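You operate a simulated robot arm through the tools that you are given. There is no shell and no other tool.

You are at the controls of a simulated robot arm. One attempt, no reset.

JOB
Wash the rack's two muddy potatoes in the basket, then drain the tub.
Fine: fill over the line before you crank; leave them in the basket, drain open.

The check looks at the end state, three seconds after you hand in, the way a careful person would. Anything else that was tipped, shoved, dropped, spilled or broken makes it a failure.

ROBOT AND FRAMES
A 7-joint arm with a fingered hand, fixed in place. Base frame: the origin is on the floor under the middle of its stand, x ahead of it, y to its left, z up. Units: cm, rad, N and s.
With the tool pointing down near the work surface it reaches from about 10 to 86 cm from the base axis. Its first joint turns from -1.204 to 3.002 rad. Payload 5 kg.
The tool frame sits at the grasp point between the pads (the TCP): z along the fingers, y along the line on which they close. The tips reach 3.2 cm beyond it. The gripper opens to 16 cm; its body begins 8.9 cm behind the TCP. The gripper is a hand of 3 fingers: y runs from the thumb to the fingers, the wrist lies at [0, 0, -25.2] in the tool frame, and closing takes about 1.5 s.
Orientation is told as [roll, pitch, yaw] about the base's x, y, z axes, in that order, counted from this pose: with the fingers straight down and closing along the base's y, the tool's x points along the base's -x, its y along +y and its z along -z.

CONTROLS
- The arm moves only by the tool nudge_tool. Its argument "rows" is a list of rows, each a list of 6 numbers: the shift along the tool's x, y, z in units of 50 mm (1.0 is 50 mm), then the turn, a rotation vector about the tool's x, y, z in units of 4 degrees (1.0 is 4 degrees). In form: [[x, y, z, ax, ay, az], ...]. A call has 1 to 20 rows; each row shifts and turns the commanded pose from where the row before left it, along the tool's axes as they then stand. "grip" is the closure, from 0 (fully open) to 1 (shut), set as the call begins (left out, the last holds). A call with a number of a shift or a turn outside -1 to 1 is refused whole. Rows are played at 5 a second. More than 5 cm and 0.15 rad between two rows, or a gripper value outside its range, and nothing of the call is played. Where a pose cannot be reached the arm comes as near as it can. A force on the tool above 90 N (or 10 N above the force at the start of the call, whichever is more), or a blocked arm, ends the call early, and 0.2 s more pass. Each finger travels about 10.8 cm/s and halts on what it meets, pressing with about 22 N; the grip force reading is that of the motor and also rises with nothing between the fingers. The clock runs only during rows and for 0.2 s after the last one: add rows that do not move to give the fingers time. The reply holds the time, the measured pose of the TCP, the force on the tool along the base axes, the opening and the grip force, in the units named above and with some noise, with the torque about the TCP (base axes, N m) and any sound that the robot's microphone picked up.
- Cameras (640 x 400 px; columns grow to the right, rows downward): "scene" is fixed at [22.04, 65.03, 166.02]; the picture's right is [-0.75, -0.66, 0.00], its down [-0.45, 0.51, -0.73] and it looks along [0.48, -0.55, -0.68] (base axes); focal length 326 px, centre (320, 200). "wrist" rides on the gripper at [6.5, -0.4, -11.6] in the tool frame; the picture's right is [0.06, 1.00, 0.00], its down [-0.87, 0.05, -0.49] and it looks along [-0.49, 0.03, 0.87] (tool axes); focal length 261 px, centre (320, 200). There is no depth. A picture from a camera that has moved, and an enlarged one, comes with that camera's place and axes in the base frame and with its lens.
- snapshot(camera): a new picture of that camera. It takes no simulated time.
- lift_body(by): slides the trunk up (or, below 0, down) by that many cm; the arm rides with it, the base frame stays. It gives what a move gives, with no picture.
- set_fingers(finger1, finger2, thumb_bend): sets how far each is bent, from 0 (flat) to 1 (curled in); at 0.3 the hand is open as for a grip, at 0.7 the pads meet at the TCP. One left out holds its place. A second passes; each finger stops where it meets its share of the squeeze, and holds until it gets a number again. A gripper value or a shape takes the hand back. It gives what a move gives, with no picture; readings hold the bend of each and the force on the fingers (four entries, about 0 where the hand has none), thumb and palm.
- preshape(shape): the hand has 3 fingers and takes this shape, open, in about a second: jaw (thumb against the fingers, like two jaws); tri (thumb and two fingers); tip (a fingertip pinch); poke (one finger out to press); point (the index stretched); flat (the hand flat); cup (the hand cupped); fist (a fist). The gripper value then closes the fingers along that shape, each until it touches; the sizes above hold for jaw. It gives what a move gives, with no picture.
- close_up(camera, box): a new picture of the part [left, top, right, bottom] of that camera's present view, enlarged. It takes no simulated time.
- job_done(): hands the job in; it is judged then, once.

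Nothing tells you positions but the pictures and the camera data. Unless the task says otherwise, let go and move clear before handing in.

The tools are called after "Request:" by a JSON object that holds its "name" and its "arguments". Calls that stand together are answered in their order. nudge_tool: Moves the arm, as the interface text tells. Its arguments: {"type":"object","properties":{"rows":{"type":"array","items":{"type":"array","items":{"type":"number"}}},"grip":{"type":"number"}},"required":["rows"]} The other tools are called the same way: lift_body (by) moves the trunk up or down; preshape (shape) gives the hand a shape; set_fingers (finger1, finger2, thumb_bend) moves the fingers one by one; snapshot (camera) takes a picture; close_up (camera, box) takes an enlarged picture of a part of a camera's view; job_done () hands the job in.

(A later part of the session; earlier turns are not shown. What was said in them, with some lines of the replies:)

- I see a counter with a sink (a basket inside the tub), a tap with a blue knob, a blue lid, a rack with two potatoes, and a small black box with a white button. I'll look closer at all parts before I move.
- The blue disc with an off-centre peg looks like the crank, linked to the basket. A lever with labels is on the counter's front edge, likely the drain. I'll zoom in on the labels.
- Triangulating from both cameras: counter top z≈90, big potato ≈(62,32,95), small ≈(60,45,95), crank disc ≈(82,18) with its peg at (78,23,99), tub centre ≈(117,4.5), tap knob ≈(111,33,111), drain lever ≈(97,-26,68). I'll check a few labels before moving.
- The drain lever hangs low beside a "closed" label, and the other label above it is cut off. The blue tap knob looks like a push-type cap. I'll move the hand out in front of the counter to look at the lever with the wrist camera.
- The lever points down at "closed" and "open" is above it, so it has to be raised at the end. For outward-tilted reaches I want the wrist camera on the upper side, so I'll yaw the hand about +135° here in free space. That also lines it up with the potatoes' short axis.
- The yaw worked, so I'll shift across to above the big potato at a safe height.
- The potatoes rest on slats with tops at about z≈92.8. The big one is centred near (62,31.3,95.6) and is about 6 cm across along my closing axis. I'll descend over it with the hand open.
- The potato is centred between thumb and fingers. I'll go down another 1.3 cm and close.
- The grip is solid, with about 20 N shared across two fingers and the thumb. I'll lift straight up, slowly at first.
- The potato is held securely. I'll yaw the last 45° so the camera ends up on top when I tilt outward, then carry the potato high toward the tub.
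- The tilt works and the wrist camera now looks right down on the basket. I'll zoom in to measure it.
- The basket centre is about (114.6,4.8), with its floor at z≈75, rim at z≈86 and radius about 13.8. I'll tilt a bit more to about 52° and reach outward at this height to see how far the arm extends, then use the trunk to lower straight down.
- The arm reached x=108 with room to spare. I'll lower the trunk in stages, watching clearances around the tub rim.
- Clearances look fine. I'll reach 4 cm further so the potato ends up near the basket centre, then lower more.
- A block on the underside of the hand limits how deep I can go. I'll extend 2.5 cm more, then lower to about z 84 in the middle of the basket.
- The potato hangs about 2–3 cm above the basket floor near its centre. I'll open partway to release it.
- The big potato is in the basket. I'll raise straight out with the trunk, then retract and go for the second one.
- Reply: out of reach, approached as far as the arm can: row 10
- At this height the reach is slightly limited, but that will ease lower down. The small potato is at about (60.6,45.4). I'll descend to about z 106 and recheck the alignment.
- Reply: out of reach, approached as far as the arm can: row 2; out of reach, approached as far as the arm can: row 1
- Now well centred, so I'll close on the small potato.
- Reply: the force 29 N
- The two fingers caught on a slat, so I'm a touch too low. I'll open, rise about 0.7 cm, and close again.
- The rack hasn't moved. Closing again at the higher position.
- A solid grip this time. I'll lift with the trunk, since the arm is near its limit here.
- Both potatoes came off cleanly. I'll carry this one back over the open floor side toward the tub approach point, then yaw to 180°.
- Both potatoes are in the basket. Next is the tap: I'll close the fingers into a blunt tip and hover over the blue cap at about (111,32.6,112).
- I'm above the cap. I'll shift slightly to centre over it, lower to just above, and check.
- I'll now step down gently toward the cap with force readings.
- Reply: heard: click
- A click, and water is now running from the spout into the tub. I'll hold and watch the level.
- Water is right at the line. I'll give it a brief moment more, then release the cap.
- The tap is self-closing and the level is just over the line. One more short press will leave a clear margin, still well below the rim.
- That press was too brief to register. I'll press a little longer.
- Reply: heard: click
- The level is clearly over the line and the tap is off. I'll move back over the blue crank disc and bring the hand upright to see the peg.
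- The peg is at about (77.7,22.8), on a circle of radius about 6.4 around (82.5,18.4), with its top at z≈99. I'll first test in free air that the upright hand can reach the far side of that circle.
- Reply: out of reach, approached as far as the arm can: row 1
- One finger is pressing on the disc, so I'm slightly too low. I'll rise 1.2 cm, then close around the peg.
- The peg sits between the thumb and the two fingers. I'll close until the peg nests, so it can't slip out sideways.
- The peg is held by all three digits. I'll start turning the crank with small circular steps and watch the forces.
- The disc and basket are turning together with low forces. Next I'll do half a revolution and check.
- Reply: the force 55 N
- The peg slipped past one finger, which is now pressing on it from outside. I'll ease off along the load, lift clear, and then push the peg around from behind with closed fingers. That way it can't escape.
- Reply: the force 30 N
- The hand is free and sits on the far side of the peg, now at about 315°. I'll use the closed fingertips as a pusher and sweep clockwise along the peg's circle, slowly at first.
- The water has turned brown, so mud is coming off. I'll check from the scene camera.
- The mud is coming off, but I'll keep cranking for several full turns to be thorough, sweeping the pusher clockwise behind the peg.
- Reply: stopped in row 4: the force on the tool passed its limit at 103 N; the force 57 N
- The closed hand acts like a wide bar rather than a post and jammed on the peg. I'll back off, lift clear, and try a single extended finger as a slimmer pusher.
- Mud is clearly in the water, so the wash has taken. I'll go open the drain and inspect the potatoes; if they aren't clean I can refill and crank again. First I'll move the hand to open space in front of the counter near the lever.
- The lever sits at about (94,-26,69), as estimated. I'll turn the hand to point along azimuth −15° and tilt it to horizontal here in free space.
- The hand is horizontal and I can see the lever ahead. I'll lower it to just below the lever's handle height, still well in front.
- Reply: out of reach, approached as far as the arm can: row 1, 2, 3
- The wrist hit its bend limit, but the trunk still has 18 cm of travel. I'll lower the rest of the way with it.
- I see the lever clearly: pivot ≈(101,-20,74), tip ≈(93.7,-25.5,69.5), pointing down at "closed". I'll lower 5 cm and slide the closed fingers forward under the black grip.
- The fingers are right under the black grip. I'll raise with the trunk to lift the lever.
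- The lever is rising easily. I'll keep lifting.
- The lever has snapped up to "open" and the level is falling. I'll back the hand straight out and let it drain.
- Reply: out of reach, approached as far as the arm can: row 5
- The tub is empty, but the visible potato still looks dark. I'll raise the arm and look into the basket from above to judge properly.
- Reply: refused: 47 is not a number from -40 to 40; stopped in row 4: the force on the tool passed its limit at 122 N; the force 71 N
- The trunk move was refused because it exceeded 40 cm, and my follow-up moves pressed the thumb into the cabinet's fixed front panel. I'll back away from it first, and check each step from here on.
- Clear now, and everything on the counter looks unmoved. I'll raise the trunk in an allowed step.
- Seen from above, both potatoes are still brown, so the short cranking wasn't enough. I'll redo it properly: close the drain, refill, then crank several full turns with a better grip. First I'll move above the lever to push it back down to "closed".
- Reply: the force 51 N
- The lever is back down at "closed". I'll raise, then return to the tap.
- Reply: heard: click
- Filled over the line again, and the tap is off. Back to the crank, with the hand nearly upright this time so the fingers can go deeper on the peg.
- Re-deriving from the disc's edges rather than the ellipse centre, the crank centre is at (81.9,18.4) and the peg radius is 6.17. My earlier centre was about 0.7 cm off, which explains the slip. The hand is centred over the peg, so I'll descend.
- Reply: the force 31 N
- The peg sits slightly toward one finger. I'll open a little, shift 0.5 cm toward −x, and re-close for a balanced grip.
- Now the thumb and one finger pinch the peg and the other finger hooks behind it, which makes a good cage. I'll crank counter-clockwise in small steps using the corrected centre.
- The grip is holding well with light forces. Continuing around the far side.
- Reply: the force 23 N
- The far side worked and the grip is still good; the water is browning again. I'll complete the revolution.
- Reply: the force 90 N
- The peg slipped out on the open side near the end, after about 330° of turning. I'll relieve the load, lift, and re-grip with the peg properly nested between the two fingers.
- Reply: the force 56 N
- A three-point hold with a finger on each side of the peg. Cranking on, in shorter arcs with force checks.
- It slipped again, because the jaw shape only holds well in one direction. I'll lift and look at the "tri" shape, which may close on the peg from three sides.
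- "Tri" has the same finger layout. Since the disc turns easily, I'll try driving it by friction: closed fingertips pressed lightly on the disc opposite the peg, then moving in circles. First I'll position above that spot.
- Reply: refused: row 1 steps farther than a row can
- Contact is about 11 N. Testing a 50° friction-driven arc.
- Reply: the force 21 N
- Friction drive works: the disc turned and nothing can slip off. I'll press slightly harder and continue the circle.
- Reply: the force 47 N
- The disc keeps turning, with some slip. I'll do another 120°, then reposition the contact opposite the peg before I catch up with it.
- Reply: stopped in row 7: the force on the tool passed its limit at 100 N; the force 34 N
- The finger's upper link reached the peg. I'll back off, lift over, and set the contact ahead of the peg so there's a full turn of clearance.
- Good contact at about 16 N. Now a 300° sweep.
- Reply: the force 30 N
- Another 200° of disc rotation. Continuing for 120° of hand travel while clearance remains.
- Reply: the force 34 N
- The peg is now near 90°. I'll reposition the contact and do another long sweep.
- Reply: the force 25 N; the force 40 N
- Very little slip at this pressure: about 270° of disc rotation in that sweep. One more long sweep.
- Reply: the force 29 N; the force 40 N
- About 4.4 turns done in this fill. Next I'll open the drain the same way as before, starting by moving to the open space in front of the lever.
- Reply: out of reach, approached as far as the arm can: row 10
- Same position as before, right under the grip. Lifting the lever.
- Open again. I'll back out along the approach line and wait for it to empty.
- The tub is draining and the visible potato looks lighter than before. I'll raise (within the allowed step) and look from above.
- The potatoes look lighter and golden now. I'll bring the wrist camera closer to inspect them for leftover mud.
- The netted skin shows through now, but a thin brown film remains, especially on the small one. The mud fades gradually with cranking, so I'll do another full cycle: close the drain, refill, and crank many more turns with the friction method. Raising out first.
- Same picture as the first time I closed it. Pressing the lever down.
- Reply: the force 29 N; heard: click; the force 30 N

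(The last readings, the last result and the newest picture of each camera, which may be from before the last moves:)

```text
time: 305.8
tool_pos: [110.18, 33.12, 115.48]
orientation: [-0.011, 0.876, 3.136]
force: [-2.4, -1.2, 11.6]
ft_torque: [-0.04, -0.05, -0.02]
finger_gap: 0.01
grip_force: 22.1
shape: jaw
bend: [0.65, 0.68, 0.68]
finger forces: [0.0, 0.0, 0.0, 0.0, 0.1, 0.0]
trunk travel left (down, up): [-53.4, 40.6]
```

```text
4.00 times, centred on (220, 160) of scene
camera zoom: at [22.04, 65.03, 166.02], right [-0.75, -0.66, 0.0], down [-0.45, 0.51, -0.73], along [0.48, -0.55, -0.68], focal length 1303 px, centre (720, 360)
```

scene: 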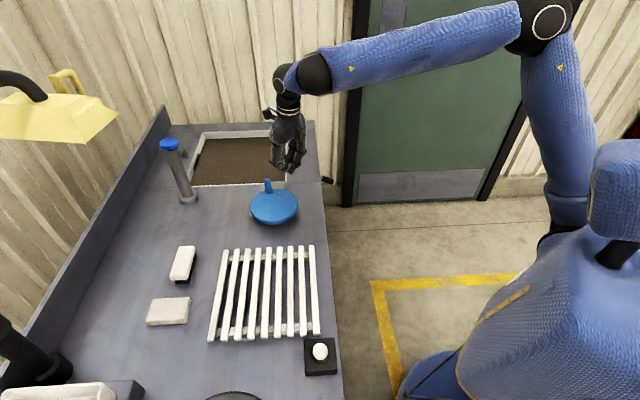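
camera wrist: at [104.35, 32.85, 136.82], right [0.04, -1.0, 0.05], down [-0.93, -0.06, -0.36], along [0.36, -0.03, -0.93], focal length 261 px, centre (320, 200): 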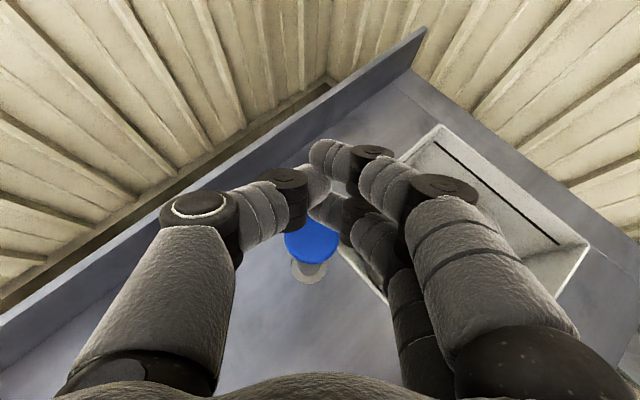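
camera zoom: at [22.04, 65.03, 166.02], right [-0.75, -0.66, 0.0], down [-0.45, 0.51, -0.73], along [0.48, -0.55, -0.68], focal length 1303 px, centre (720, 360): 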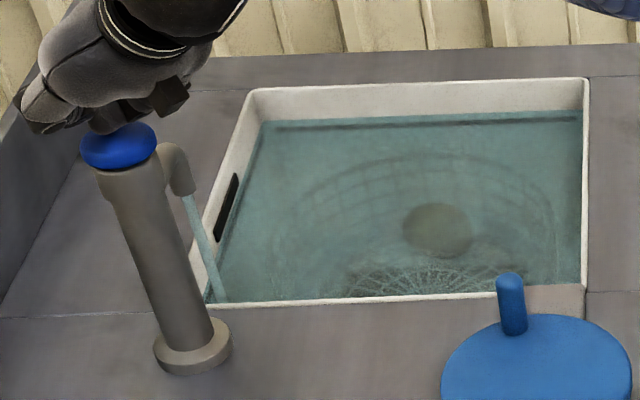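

Just over the line, so I'll release now.

Request:
{"name": "nudge_tool", "arguments": {"rows": [[0.316, 0, -0.25, 0, 0, 0], [0.316, 0, -0.25, 0, 0, 0], [0.316, 0, -0.25, 0, 0, 0]]}}

Request:
{"name": "close_up", "arguments": {"camera": "scene", "box": [140, 110, 300, 210]}}

```text
time: 306.6
tool_pos: [110.43, 32.98, 121.38]
orientation: [-0.01, 0.872, 3.139]
force: [-0.3, 0.8, -0.4]
ft_torque: [-0.04, -0.01, 0.01]
finger_gap: 0.0
grip_force: 21.9
shape: jaw
bend: [0.65, 0.67, 0.68]
finger forces: [0.0, 0.1, 0.0, 0.0, 0.0, 0.1]
trunk travel left (down, up): [-53.4, 40.6]
```

```text
4.00 times, centred on (220, 160) of scene
camera zoom: at [22.04, 65.03, 166.02], right [-0.75, -0.66, 0.0], down [-0.45, 0.51, -0.73], along [0.48, -0.55, -0.68], focal length 1303 px, centre (720, 360)
```

zoom: 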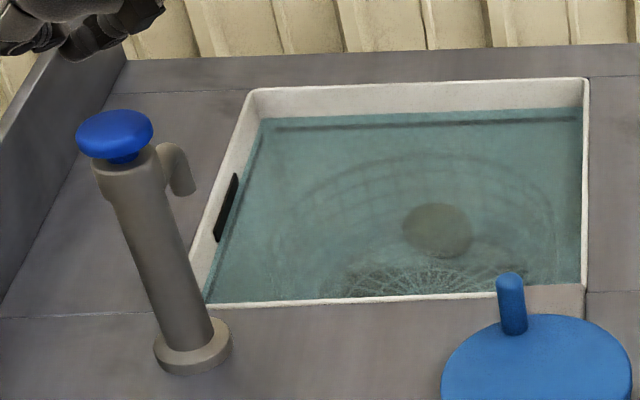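

Level is good. Now to the crank: over the disc, hand upright, contact point well away from the peg (which is near 335°).

Request:
{"name": "nudge_tool", "arguments": {"rows": [[-0.457, 0.274, -0.68, 0, 0, 0], [-0.457, 0.274, -0.68, 0, 0, 0], [-0.457, 0.274, -0.68, 0, 0, 0], [-0.457, 0.274, -0.68, 0, 0, 0], [-0.457, 0.274, -0.68, 0, 0, 0], [-0.457, 0.274, -0.68, 0, 0, 0], [-0.457, 0.274, -0.68, 0, 0, 0], [0, 0, 0, 0, 0, 0]]}}

Request:
{"name": "nudge_tool", "arguments": {"rows": [[0, 0, 0, 0, -1, 0], [0, 0, 0, 0, -1, 0], [0, 0, 0, 0, -1, 0], [0, 0, 0, 0, -1, 0], [0, 0, 0, 0, -1, 0], [0, 0, 0, 0, -1, 0], [0, 0, 0, 0, -1, 0], [0, 0, 0, 0, -1, 0], [0, 0, 0, 0, -1, 0], [0, 0, 0, 0, -1, 0], [0, 0, 0, 0, -0.8, 0], [0, 0, 0, 0, 0, 0]]}}

Request:
{"name": "snapshot", "arguments": {"camera": "wrist"}}

```text
time: 308.4
tool_pos: [82.1, 23.2, 124.27]
orientation: [-0.008, 0.873, 3.138]
force: [1.0, 0.3, 0.4]
ft_torque: [-0.03, 0.01, -0.03]
finger_gap: 0.0
grip_force: 22.1
shape: jaw
bend: [0.65, 0.67, 0.68]
finger forces: [0.1, 0.0, 0.1, 0.0, 0.0, 0.0]
trunk travel left (down, up): [-53.4, 40.6]
```

```text
time: 311.0
tool_pos: [81.96, 23.26, 124.32]
orientation: [-0.005, 0.122, -3.137]
force: [-0.6, -0.9, 0.1]
ft_torque: [0.03, 0.01, 0.01]
finger_gap: 0.0
grip_force: 22.1
shape: jaw
bend: [0.65, 0.67, 0.68]
finger forces: [0.0, 0.0, 0.1, 0.1, 0.0, 0.0]
trunk travel left (down, up): [-53.4, 40.6]
```

```text
taken
camera wrist: at [87.03, 23.66, 136.64], right [0.07, -1.0, 0.0], down [-0.92, -0.06, 0.38], along [-0.38, -0.03, -0.92], focal length 261 px, centre (320, 200)
```

wrist: 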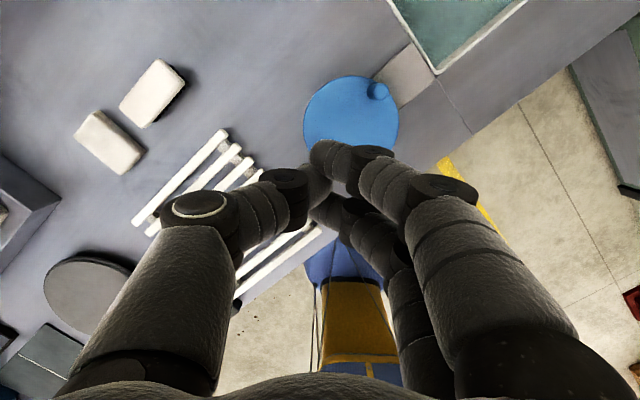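

Request:
{"name": "lift_body", "arguments": {"by": -25.6}}

Request:
{"name": "lift_body", "arguments": {"by": -0.9}}

```text
time: 313.6
tool_pos: [81.9, 23.33, 98.89]
orientation: [-0.008, 0.122, -3.136]
force: [0.9, 0.3, 0.1]
ft_torque: [0.0, 0.01, 0.01]
finger_gap: 0.0
grip_force: 22.2
shape: jaw
bend: [0.65, 0.67, 0.68]
finger forces: [0.0, 0.0, 0.1, 0.0, 0.0, 0.0]
trunk travel left (down, up): [-27.8, 66.2]
```

```text
time: 314.2
tool_pos: [81.85, 23.28, 97.94]
orientation: [-0.007, 0.12, -3.138]
force: [0.3, -1.7, 9.4]
ft_torque: [-0.04, 0.14, -0.01]
finger_gap: 0.0
grip_force: 21.8
shape: jaw
bend: [0.65, 0.68, 0.68]
finger forces: [0.1, 0.0, 0.0, 0.1, 0.0, 0.0]
trunk travel left (down, up): [-26.9, 67.1]
```

Request:
{"name": "nudge_tool", "arguments": {"rows": [[-0.31, 0.023, 0.023, 0, 0, 0], [-0.287, 0.119, -0.035, 0, 0, 0], [-0.237, 0.202, -0.029, 0, 0, 0], [-0.163, 0.266, -0.02, 0, 0, 0], [-0.074, 0.304, -0.009, 0, 0, 0], [0.023, 0.312, 0.003, 0, 0, 0], [0.118, 0.289, 0.014, 0, 0, 0], [0.201, 0.239, 0.024, 0, 0, 0], [0.264, 0.164, 0.032, 0, 0, 0], [0.302, 0.074, 0.036, 0, 0, 0], [0.31, -0.023, 0.037, 0, 0, 0], [0.287, -0.119, 0.035, 0, 0, 0], [0.237, -0.202, 0.029, 0, 0, 0], [0.163, -0.266, 0.02, 0, 0, 0], [0.074, -0.304, 0.009, 0, 0, 0], [-0.023, -0.312, -0.003, 0, 0, 0], [-0.118, -0.289, -0.014, 0, 0, 0], [-0.201, -0.239, -0.024, 0, 0, 0], [-0.264, -0.164, -0.032, 0, 0, 0], [-0.302, -0.074, -0.036, 0, 0, 0]]}}

Request:
{"name": "close_up", "arguments": {"camera": "scene", "box": [160, 110, 340, 240]}}

```text
time: 318.4
tool_pos: [81.7, 23.42, 97.67]
orientation: [-0.005, 0.119, -3.136]
force: [-8.8, -8.4, 38.1]
ft_torque: [-0.21, 0.75, 0.08]
finger_gap: 0.01
grip_force: 22.4
shape: jaw
bend: [0.66, 0.71, 0.69]
finger forces: [0.0, 43.2, 0.0, 0.0, 0.0, 0.0]
trunk travel left (down, up): [-26.9, 67.1]
```

```text
3.08 times, centred on (250, 175) of scene
camera zoom: at [22.04, 65.03, 166.02], right [-0.75, -0.66, 0.0], down [-0.45, 0.51, -0.73], along [0.48, -0.55, -0.68], focal length 1002 px, centre (535, 277)
```

zoom: 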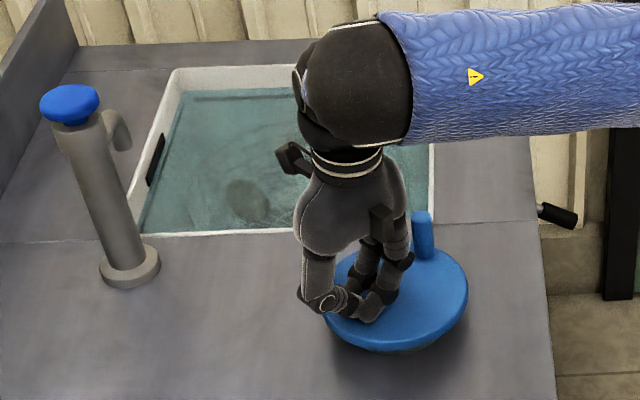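

The water stays clear after this full turn, unlike both earlier fills, which is a good sign. I'll do two more turns to be sure.

Request:
{"name": "nudge_tool", "arguments": {"rows": [[-0.31, 0.023, -0.045, 0, 0, 0], [-0.287, 0.119, -0.035, 0, 0, 0], [-0.237, 0.202, -0.029, 0, 0, 0], [-0.163, 0.266, -0.02, 0, 0, 0], [-0.074, 0.304, -0.009, 0, 0, 0], [0.023, 0.312, 0.003, 0, 0, 0], [0.118, 0.289, 0.014, 0, 0, 0], [0.201, 0.239, 0.024, 0, 0, 0], [0.264, 0.164, 0.032, 0, 0, 0], [0.302, 0.074, 0.036, 0, 0, 0], [0.31, -0.023, 0.037, 0, 0, 0], [0.287, -0.119, 0.035, 0, 0, 0], [0.237, -0.202, 0.029, 0, 0, 0], [0.163, -0.266, 0.02, 0, 0, 0], [0.074, -0.304, 0.009, 0, 0, 0], [-0.023, -0.312, -0.003, 0, 0, 0], [-0.118, -0.289, -0.014, 0, 0, 0], [-0.201, -0.239, -0.024, 0, 0, 0], [-0.264, -0.164, -0.032, 0, 0, 0], [-0.302, -0.074, -0.036, 0, 0, 0]]}}

Request:
{"name": "close_up", "arguments": {"camera": "scene", "box": [160, 110, 340, 240]}}

```text
time: 322.6
tool_pos: [81.67, 23.1, 97.77]
orientation: [-0.008, 0.122, -3.137]
force: [-8.6, -5.8, 33.6]
ft_torque: [-0.17, 0.68, 0.12]
finger_gap: 0.01
grip_force: 22.2
shape: jaw
bend: [0.66, 0.71, 0.69]
finger forces: [0.1, 0.1, 0.0, 0.0, 0.0, 0.1]
trunk travel left (down, up): [-26.9, 67.1]
```

```text
3.08 times, centred on (250, 175) of scene
camera zoom: at [22.04, 65.03, 166.02], right [-0.75, -0.66, 0.0], down [-0.45, 0.51, -0.73], along [0.48, -0.55, -0.68], focal length 1002 px, centre (535, 277)
```

zoom: 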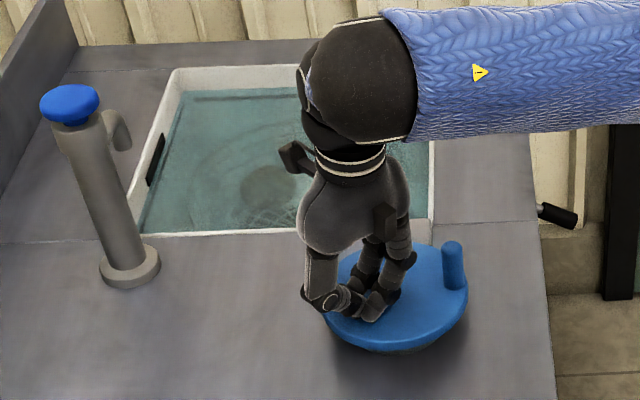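

After 1.7 more turns the water is still clear, so the potatoes have no mud left to shed. I'll drain and leave the drain open, lifting off the disc first.

Request:
{"name": "lift_body", "arguments": {"by": 12}}

Request:
{"name": "nudge_tool", "arguments": {"rows": [[-0.06, 0.9, -0.007, 0, 0, 0], [-0.06, 0.9, -0.007, 0, 0, 0], [-0.06, 0.9, -0.007, 0, 0, 0], [-0.06, 0.9, -0.007, 0, 0, 0], [-0.06, 0.9, -0.007, 0, 0, 0], [-0.06, 0.9, -0.007, 0, 0, 0], [-0.06, 0.9, -0.007, 0, 0, 0], [-0.06, 0.9, -0.007, 0, 0, 0], [-0.06, 0.9, -0.007, 0, 0, 0], [-0.06, 0.75, -0.007, 0, 0, 0], [-0.094, 0, 0.79, 0, 0, 0], [-0.094, 0, 0.79, 0, 0, 0], [0, 0, 0, 0, 0, 0]]}}

Request:
{"name": "snapshot", "arguments": {"camera": "wrist"}}

```text
time: 324.1
tool_pos: [81.9, 23.25, 109.64]
orientation: [-0.007, 0.121, -3.138]
force: [0.7, 0.3, -0.2]
ft_torque: [-0.04, 0.02, 0.0]
finger_gap: 0.0
grip_force: 21.6
shape: jaw
bend: [0.66, 0.67, 0.68]
finger forces: [0.0, 0.0, 0.0, 0.1, 0.0, 0.0]
trunk travel left (down, up): [-38.9, 55.1]
```

```text
time: 326.9
tool_pos: [79.04, -21.0, 101.27]
orientation: [-0.008, 0.12, -3.138]
force: [0.7, 0.0, 0.4]
ft_torque: [0.02, 0.01, -0.01]
finger_gap: 0.0
grip_force: 22.5
shape: jaw
bend: [0.66, 0.67, 0.68]
finger forces: [0.1, 0.1, 0.1, 0.0, 0.0, 0.0]
trunk travel left (down, up): [-38.9, 55.1]
```

```text
taken
camera wrist: at [84.13, -20.6, 113.56], right [0.07, -1.0, 0.0], down [-0.92, -0.06, 0.38], along [-0.38, -0.03, -0.92], focal length 261 px, centre (320, 200)
```

wrist: 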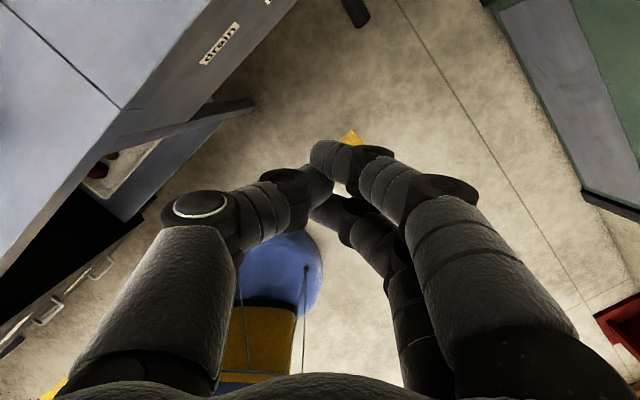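

Same staging point as before. Yaw and tilt to horizontal.

Request:
{"name": "nudge_tool", "arguments": {"rows": [[0, 0, 0, -0.11, 0, 0.93], [0, 0, 0, -0.11, 0, 0.93], [0, 0, 0, -0.11, 0, 0.93], [0, 0, 0, -0.11, 0, 0.93], [0, 0, 0, 0, 1, 0], [0, 0, 0, 0, 1, 0], [0, 0, 0, 0, 1, 0], [0, 0, 0, 0, 1, 0], [0, 0, 0, 0, 1, 0], [0, 0, 0, 0, 1, 0], [0, 0, 0, 0, 1, 0], [0, 0, 0, 0, 1, 0], [0, 0, 0, 0, 1, 0], [0, 0, 0, 0, 1, 0]]}}

Request:
{"name": "nudge_tool", "arguments": {"rows": [[0, 0, 0, 0, 1, 0], [0, 0, 0, 0, 1, 0], [0, 0, 0, 0, 1, 0], [0, 0, 0, 0, 1, 0], [0, 0, 0, 0, 1, 0], [0, 0, 0, 0, 1, 0], [0, 0, 0, 0, 1, 0], [0, 0, 0, 0, 1, 0], [0, 0, 0, 0, 1, 0], [0, 0, 0, 0, 0.9, 0], [0, 0, 0, 0, 0, 0]]}}

Request:
{"name": "snapshot", "arguments": {"camera": "wrist"}}

```text
time: 329.9
tool_pos: [79.19, -21.05, 101.35]
orientation: [-0.008, 0.818, 2.875]
force: [-0.4, 0.0, 0.0]
ft_torque: [-0.02, 0.0, -0.04]
finger_gap: 0.01
grip_force: 21.9
shape: jaw
bend: [0.66, 0.67, 0.68]
finger forces: [0.1, 0.0, 0.0, 0.0, 0.0, 0.0]
trunk travel left (down, up): [-38.9, 55.1]
```

```text
time: 332.3
tool_pos: [79.14, -21.0, 101.42]
orientation: [-0.107, 1.498, 2.782]
force: [0.4, 0.2, -0.5]
ft_torque: [-0.03, 0.0, -0.01]
finger_gap: 0.0
grip_force: 21.7
shape: jaw
bend: [0.66, 0.67, 0.68]
finger forces: [0.0, 0.1, 0.1, 0.0, 0.1, 0.0]
trunk travel left (down, up): [-38.9, 55.1]
```

```text
taken
camera wrist: at [68.55, -17.89, 108.85], right [-0.25, -0.97, 0.05], down [-0.55, 0.09, -0.83], along [0.8, -0.23, -0.55], focal length 261 px, centre (320, 200)
```

wrist: 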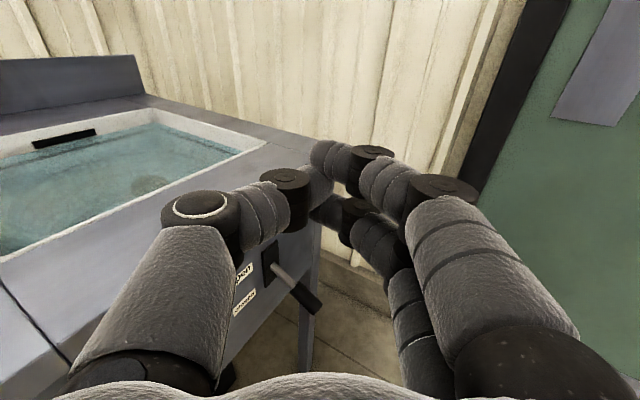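

Good pose, and the water is still clear. Lowering to under the lever's height.

Request:
{"name": "lift_body", "arguments": {"by": -37}}

Request:
{"name": "snapshot", "arguments": {"camera": "wrist"}}

```text
time: 335.9
tool_pos: [79.19, -21.04, 64.54]
orientation: [-0.099, 1.497, 2.789]
force: [-1.0, 0.6, -0.1]
ft_torque: [0.02, 0.0, -0.01]
finger_gap: 0.0
grip_force: 21.8
shape: jaw
bend: [0.66, 0.67, 0.68]
finger forces: [0.0, 0.0, 0.0, 0.1, 0.0, 0.0]
trunk travel left (down, up): [-1.9, 92.1]
```

```text
taken
camera wrist: at [68.54, -17.84, 71.86], right [-0.25, -0.97, 0.06], down [-0.55, 0.09, -0.83], along [0.8, -0.23, -0.55], focal length 261 px, centre (320, 200)
```

wrist: 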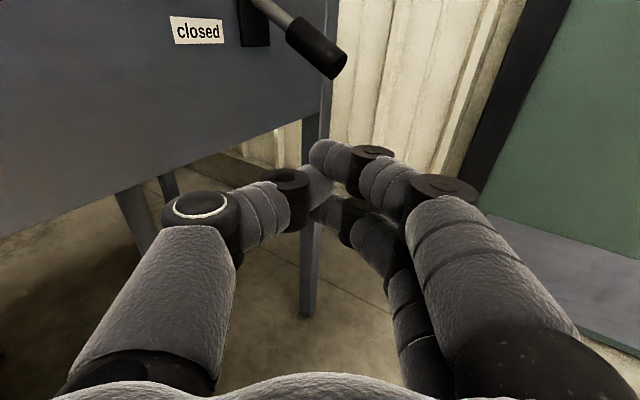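

Request:
{"name": "nudge_tool", "arguments": {"rows": [[0.05, -0.055, 0.74, 0, 0, 0], [0.05, -0.055, 0.74, 0, 0, 0], [0.05, -0.04, 0.76, 0, 0, 0], [0.05, -0.04, 0.78, 0, 0, 0], [0, 0, 0, 0, 0, 0]]}}

Request:
{"name": "snapshot", "arguments": {"camera": "wrist"}}

```text
time: 337.1
tool_pos: [94.0, -24.03, 64.23]
orientation: [-0.097, 1.497, 2.788]
force: [-0.4, -0.5, 0.1]
ft_torque: [0.02, -0.02, 0.01]
finger_gap: 0.01
grip_force: 21.8
shape: jaw
bend: [0.66, 0.67, 0.68]
finger forces: [0.0, 0.0, 0.1, 0.1, 0.0, 0.0]
trunk travel left (down, up): [-1.9, 92.1]
```

```text
taken
camera wrist: at [83.34, -20.83, 71.59], right [-0.25, -0.97, 0.06], down [-0.55, 0.09, -0.83], along [0.8, -0.24, -0.55], focal length 261 px, centre (320, 200)
```

wrist: 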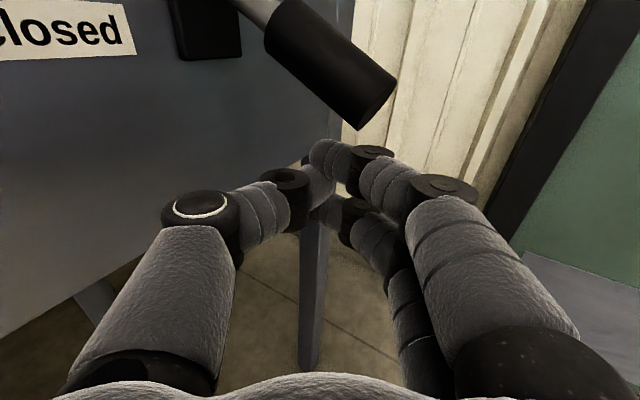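

Request:
{"name": "lift_body", "arguments": {"by": 9}}

Request:
{"name": "snapshot", "arguments": {"camera": "wrist"}}

```text
time: 338.3
tool_pos: [93.89, -23.88, 73.17]
orientation: [-0.096, 1.496, 2.789]
force: [0.4, -0.4, 0.1]
ft_torque: [0.01, -0.02, 0.0]
finger_gap: 0.0
grip_force: 21.7
shape: jaw
bend: [0.66, 0.67, 0.68]
finger forces: [0.0, 0.1, 0.0, 0.1, 0.1, 0.0]
trunk travel left (down, up): [-10.9, 83.1]
```

```text
taken
camera wrist: at [83.33, -20.76, 80.58], right [-0.25, -0.97, 0.06], down [-0.55, 0.09, -0.83], along [0.8, -0.23, -0.55], focal length 261 px, centre (320, 200)
```

wrist: 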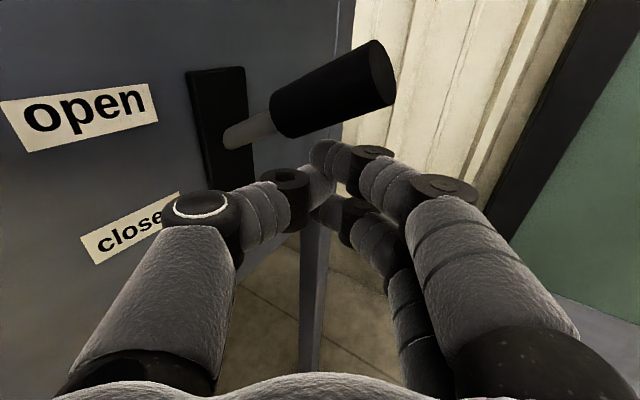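

Lever is up at "open". Backing straight out and letting it drain.

Request:
{"name": "nudge_tool", "arguments": {"rows": [[-0.04, 0, 0, 0, 0, 0], [-0.05, 0.04, -0.74, 0, 0, 0], [-0.05, 0.04, -0.74, 0, 0, 0], [-0.05, 0.04, -0.7, 0, 0, 0], [0, 0, 0, 0, 0, 0], [0, 0, 0, 0, 0, 0], [0, 0, 0, 0, 0, 0], [0, 0, 0, 0, 0, 0], [0, 0, 0, 0, 0, 0], [0, 0, 0, 0, 0, 0], [0, 0, 0, 0, 0, 0], [0, 0, 0, 0, 0, 0], [0, 0, 0, 0, 0, 0], [0, 0, 0, 0, 0, 0], [0, 0, 0, 0, 0, 0], [0, 0, 0, 0, 0, 0], [0, 0, 0, 0, 0, 0], [0, 0, 0, 0, 0, 0]]}}

Request:
{"name": "close_up", "arguments": {"camera": "scene", "box": [190, 120, 310, 195]}}

```text
time: 342.1
tool_pos: [83.25, -21.75, 73.05]
orientation: [-0.101, 1.499, 2.79]
force: [-0.3, 0.2, -0.3]
ft_torque: [-0.03, 0.03, 0.02]
finger_gap: 0.0
grip_force: 21.6
shape: jaw
bend: [0.66, 0.67, 0.68]
finger forces: [0.0, 0.1, 0.1, 0.0, 0.0, 0.0]
trunk travel left (down, up): [-10.9, 83.1]
```

```text
5.33 times, centred on (250, 158) of scene
camera zoom: at [22.04, 65.03, 166.02], right [-0.75, -0.66, 0.0], down [-0.45, 0.51, -0.73], along [0.48, -0.55, -0.68], focal length 1738 px, centre (693, 427)
```

zoom: 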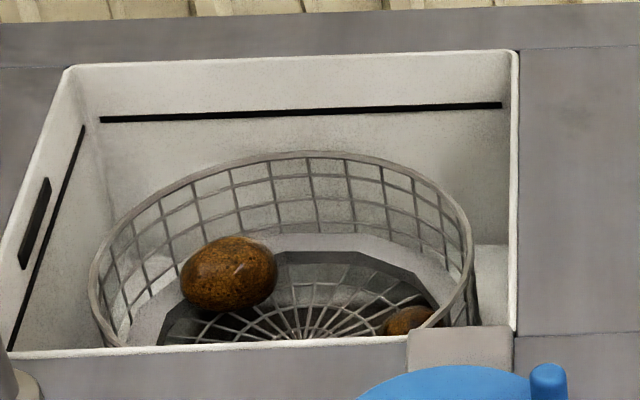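

The tub is empty again. I'll raise and inspect both potatoes closely before finishing.

Request:
{"name": "lift_body", "arguments": {"by": 40}}

Request:
{"name": "nudge_tool", "arguments": {"rows": [[0, 0, 0, 0, -1, 0], [0, 0, 0, 0, -1, 0], [0, 0, 0, 0, -1, 0], [0, 0, 0, 0, -1, 0], [0, 0, 0, 0, -1, 0], [0, 0, 0, 0, -1, 0], [0, 0, 0, 0, -1, 0], [0, 0, 0, 0, -1, 0], [0, 0, 0, 0, -1, 0], [0, 0, 0, 0.718, 0, -0.603], [0, 0, 0, 0.718, 0, -0.603], [0, 0, 0, 0.718, 0, -0.603], [0, 0, 0, 0.718, 0, -0.603], [0, 0, 0, 0, 0, 0]]}}

```text
time: 345.9
tool_pos: [83.21, -21.78, 113.0]
orientation: [-0.097, 1.497, 2.789]
force: [0.1, 0.4, -0.4]
ft_torque: [0.0, 0.0, 0.0]
finger_gap: 0.0
grip_force: 21.7
shape: jaw
bend: [0.66, 0.67, 0.68]
finger forces: [0.1, 0.0, 0.0, 0.0, 0.0, 0.0]
trunk travel left (down, up): [-50.9, 43.1]
```

```text
time: 348.9
tool_pos: [83.26, -21.75, 113.0]
orientation: [-0.011, 0.873, 3.142]
force: [0.2, 0.2, 0.0]
ft_torque: [0.01, 0.02, -0.02]
finger_gap: 0.0
grip_force: 21.5
shape: jaw
bend: [0.66, 0.67, 0.68]
finger forces: [0.0, 0.0, 0.0, 0.0, 0.0, 0.0]
trunk travel left (down, up): [-50.9, 43.1]
```

Request:
{"name": "nudge_tool", "arguments": {"rows": [[0.205, -0.87, -0.171, 0, 0, 0], [0.205, -0.87, -0.171, 0, 0, 0], [0.205, -0.87, -0.171, 0, 0, 0], [0.205, -0.87, -0.171, 0, 0, 0], [0.205, -0.87, -0.171, 0, 0, 0], [0.205, -0.87, -0.171, 0, 0, 0], [0, 0, 0, 0, 0, 0]], "grip": 0.3}}

Request:
{"name": "nudge_tool", "arguments": {"rows": [[0.616, 0, 0.736, 0, 0, 0], [0.616, 0, 0.736, 0, 0, 0], [0.616, 0, 0.736, 0, 0, 0], [0.616, 0, 0.736, 0, 0, 0], [0, 0, 0, 0, 0, 0]]}}

Request:
{"name": "snapshot", "arguments": {"camera": "wrist"}}

```text
time: 350.5
tool_pos: [82.85, 4.65, 121.42]
orientation: [-0.012, 0.87, 3.139]
force: [-0.4, -0.6, 0.9]
ft_torque: [0.01, -0.01, 0.03]
finger_gap: 11.16
grip_force: 0.0
shape: jaw
bend: [0.67, 0.67, 0.64]
finger forces: [0.0, 0.0, 0.1, 0.0, 0.0, 0.0]
trunk travel left (down, up): [-50.9, 43.1]
```

```text
time: 351.7
tool_pos: [102.33, 4.68, 121.08]
orientation: [-0.013, 0.874, 3.14]
force: [0.0, 0.1, -0.3]
ft_torque: [-0.01, -0.04, 0.03]
finger_gap: 11.18
grip_force: 0.1
shape: jaw
bend: [0.67, 0.67, 0.64]
finger forces: [0.1, 0.0, 0.1, 0.0, 0.0, 0.0]
trunk travel left (down, up): [-50.9, 43.1]
```

```text
taken
camera wrist: at [97.56, 5.0, 133.49], right [0.05, -1.0, 0.04], down [-0.93, -0.06, -0.35], along [0.35, -0.02, -0.94], focal length 261 px, centre (320, 200)
```

wrist: 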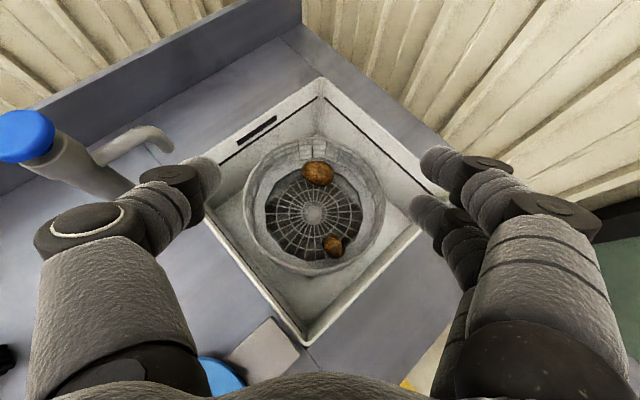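

Request:
{"name": "close_up", "arguments": {"camera": "wrist", "box": [295, 150, 345, 200]}}

Request:
{"name": "close_up", "arguments": {"camera": "wrist", "box": [305, 215, 360, 270]}}

Request:
{"name": "close_up", "arguments": {"camera": "wrist", "box": [230, 120, 400, 290]}}

```text
8.00 times, centred on (320, 175) of wrist
camera zoom: at [97.56, 5.0, 133.49], right [0.05, -1.0, 0.04], down [-0.93, -0.06, -0.35], along [0.35, -0.02, -0.94], focal length 2085 px, centre (320, 400)
```

zoom: 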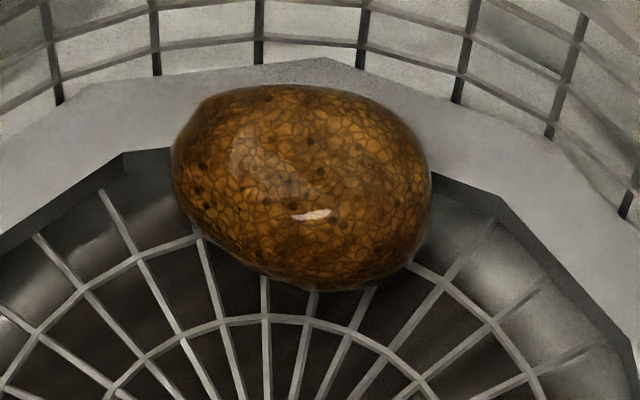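

```text
7.27 times, centred on (332, 242) of wrist
camera zoom: at [97.56, 5.0, 133.49], right [0.05, -1.0, 0.04], down [-0.93, -0.06, -0.35], along [0.35, -0.02, -0.94], focal length 1896 px, centre (229, -109)
```

zoom: 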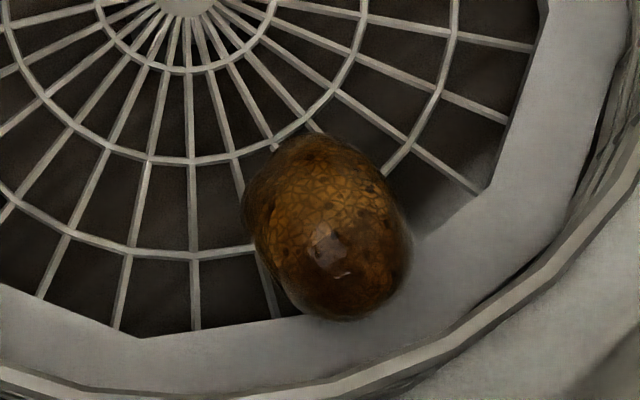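

```text
2.35 times, centred on (315, 205) of wrist
camera zoom: at [97.56, 5.0, 133.49], right [0.05, -1.0, 0.04], down [-0.93, -0.06, -0.35], along [0.35, -0.02, -0.94], focal length 613 px, centre (332, 188)
```

zoom: 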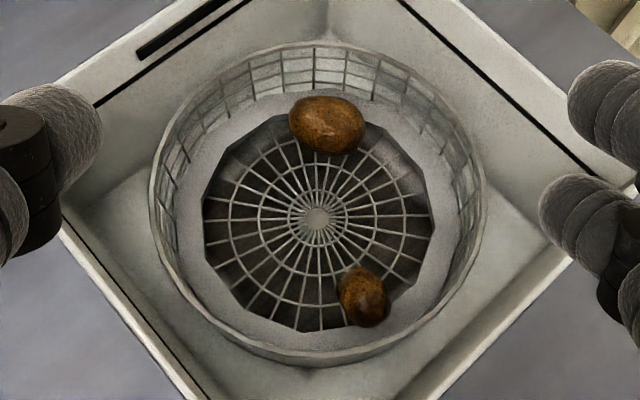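

Both potatoes look the same as before the third rinse: netted golden skin with eyes and a wet sheen, and no mud was shed into clear water. They're clean and in the basket. I'll retract the arm and verify the overall scene.

Request:
{"name": "nudge_tool", "arguments": {"rows": [[-0.571, 0.3, -0.681, 0, 0, 0], [-0.571, 0.3, -0.681, 0, 0, 0], [-0.571, 0.3, -0.681, 0, 0, 0], [-0.571, 0.3, -0.681, 0, 0, 0], [-0.571, 0.3, -0.681, 0, 0, 0], [-0.571, 0.3, -0.681, 0, 0, 0], [-0.571, 0.3, -0.681, 0, 0, 0], [-0.571, 0.3, -0.681, 0, 0, 0], [0, 0, 0, 0, 0, 0]]}}

Request:
{"name": "snapshot", "arguments": {"camera": "scene"}}

Request:
{"name": "close_up", "arguments": {"camera": "scene", "box": [140, 110, 360, 250]}}

Request:
{"name": "close_up", "arguments": {"camera": "scene", "box": [130, 230, 370, 400]}}

Request:
{"name": "snapshot", "arguments": {"camera": "wrist"}}

```text
time: 353.7
tool_pos: [66.6, -7.78, 121.23]
orientation: [-0.013, 0.87, 3.142]
force: [0.8, 0.3, -0.8]
ft_torque: [0.04, 0.05, 0.04]
finger_gap: 11.17
grip_force: 0.0
shape: jaw
bend: [0.67, 0.67, 0.64]
finger forces: [0.1, 0.0, 0.0, 0.0, 0.0, 0.1]
trunk travel left (down, up): [-50.9, 43.1]
```

```text
taken
```

scene: 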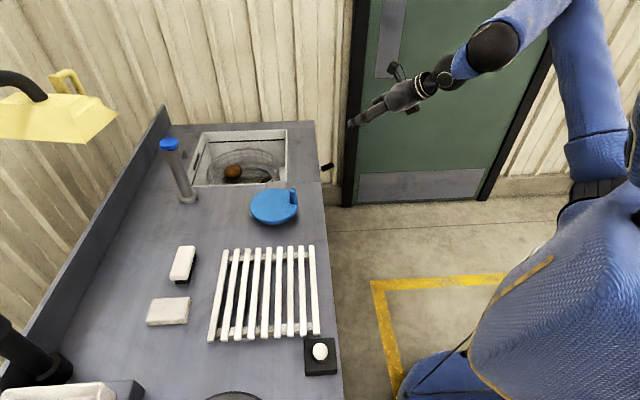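

```text
2.86 times, centred on (250, 180) of scene
camera zoom: at [22.04, 65.03, 166.02], right [-0.75, -0.66, 0.0], down [-0.45, 0.51, -0.73], along [0.48, -0.55, -0.68], focal length 931 px, centre (520, 257)
```

zoom: 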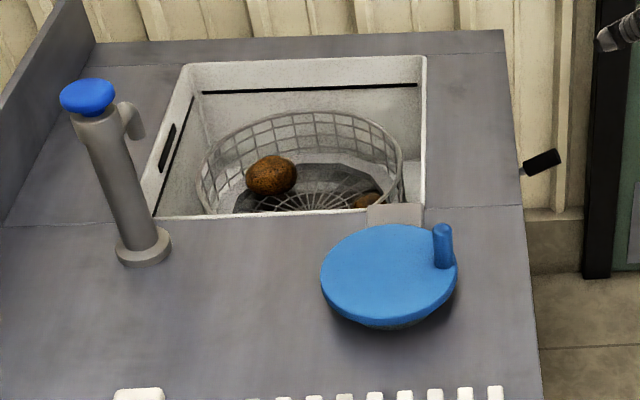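

```text
2.35 times, centred on (250, 315) of scene
camera zoom: at [22.04, 65.03, 166.02], right [-0.75, -0.66, 0.0], down [-0.45, 0.51, -0.73], along [0.48, -0.55, -0.68], focal length 767 px, centre (485, -71)
```

zoom: 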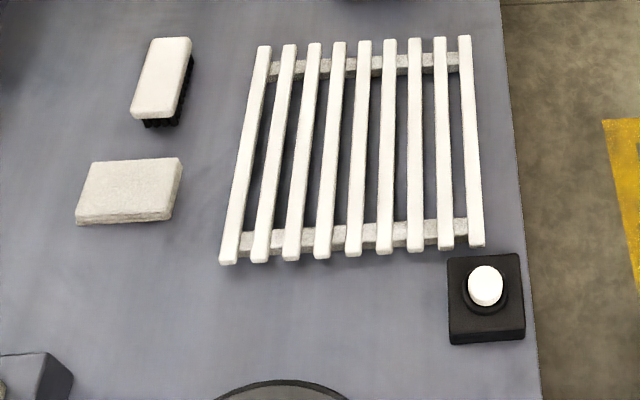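

```text
taken
camera wrist: at [62.03, -7.41, 133.58], right [0.05, -1.0, 0.04], down [-0.94, -0.06, -0.35], along [0.35, -0.02, -0.94], focal length 261 px, centre (320, 200)
```

wrist: 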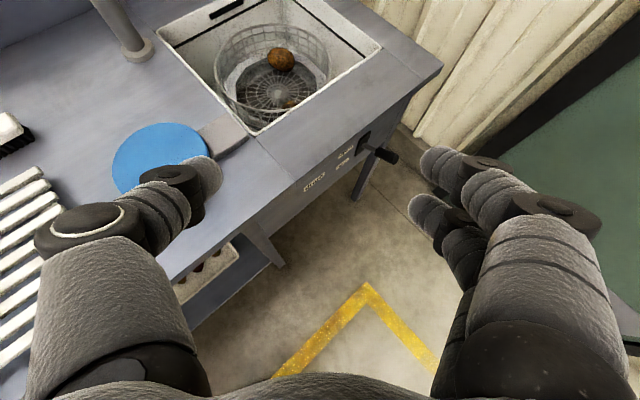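

Everything else is where it started and the lever is up. I'll take a last look at the tub bottom under the basket, which looks darker than at the start.

Request:
{"name": "close_up", "arguments": {"camera": "wrist", "box": [200, 10, 350, 140]}}

Request:
{"name": "close_up", "arguments": {"camera": "scene", "box": [195, 125, 295, 190]}}

```text
3.08 times, centred on (275, 75) of wrist
camera zoom: at [62.03, -7.41, 133.58], right [0.05, -1.0, 0.04], down [-0.94, -0.06, -0.35], along [0.35, -0.02, -0.94], focal length 802 px, centre (458, 585)
```

zoom: 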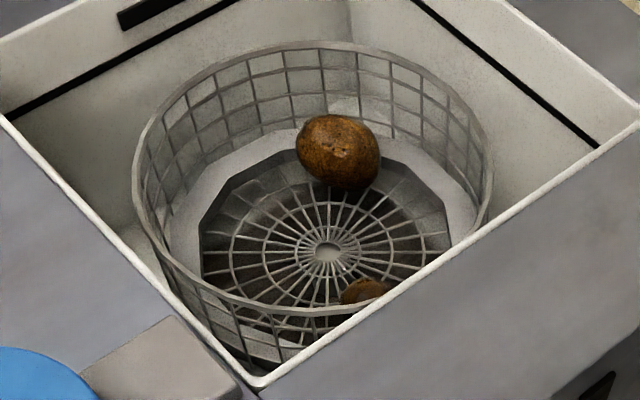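

```text
6.15 times, centred on (245, 158) of scene
camera zoom: at [22.04, 65.03, 166.02], right [-0.75, -0.66, 0.0], down [-0.45, 0.51, -0.73], along [0.48, -0.55, -0.68], focal length 2005 px, centre (782, 462)
```

zoom: 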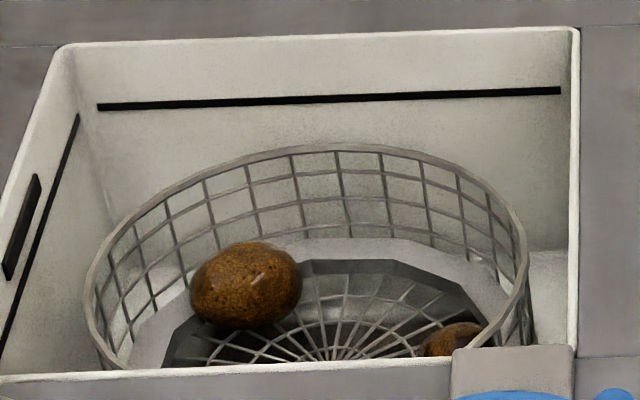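

Both washed potatoes are in the basket, the tub is empty with the drain lever up at "open", and the tap is off. Nothing else on the counter has moved and the hand is open and clear, so I'm handing in.

Request:
{"name": "job_done", "arguments": {}}

```text
The job is handed in.
```

The job is handed in. Both potatoes are washed and in the basket, and the tub is drained with the lever left up at "open".

- **Washing:** It took three fill-and-crank rounds, each filled over the line before I cranked. The first round was too short and they came out still brown. In the second I did about four and a half turns and the water went brown. In the third I did about 1.7 more turns and the water stayed clear, so I judged them clean. The sheen still on their skins looks like wetness, not mud.
- **Collision:** After the first drain, a trunk move was refused and my next move pressed the thumb into the cabinet's front panel at about 120 N. I backed off straight away and saw no damage or movement.
- **Crank slips:** The hand slipped off the crank peg a few times and jammed against it twice, at about 100 N each time. The crank still turned freely afterwards.
- **Rest of the scene:** The rack, brush, sponge and lamp button are where they started, and the tap is off. The bottom of the tub under the basket looks darker than at the start. I took that to be the open drain, but couldn't confirm it.
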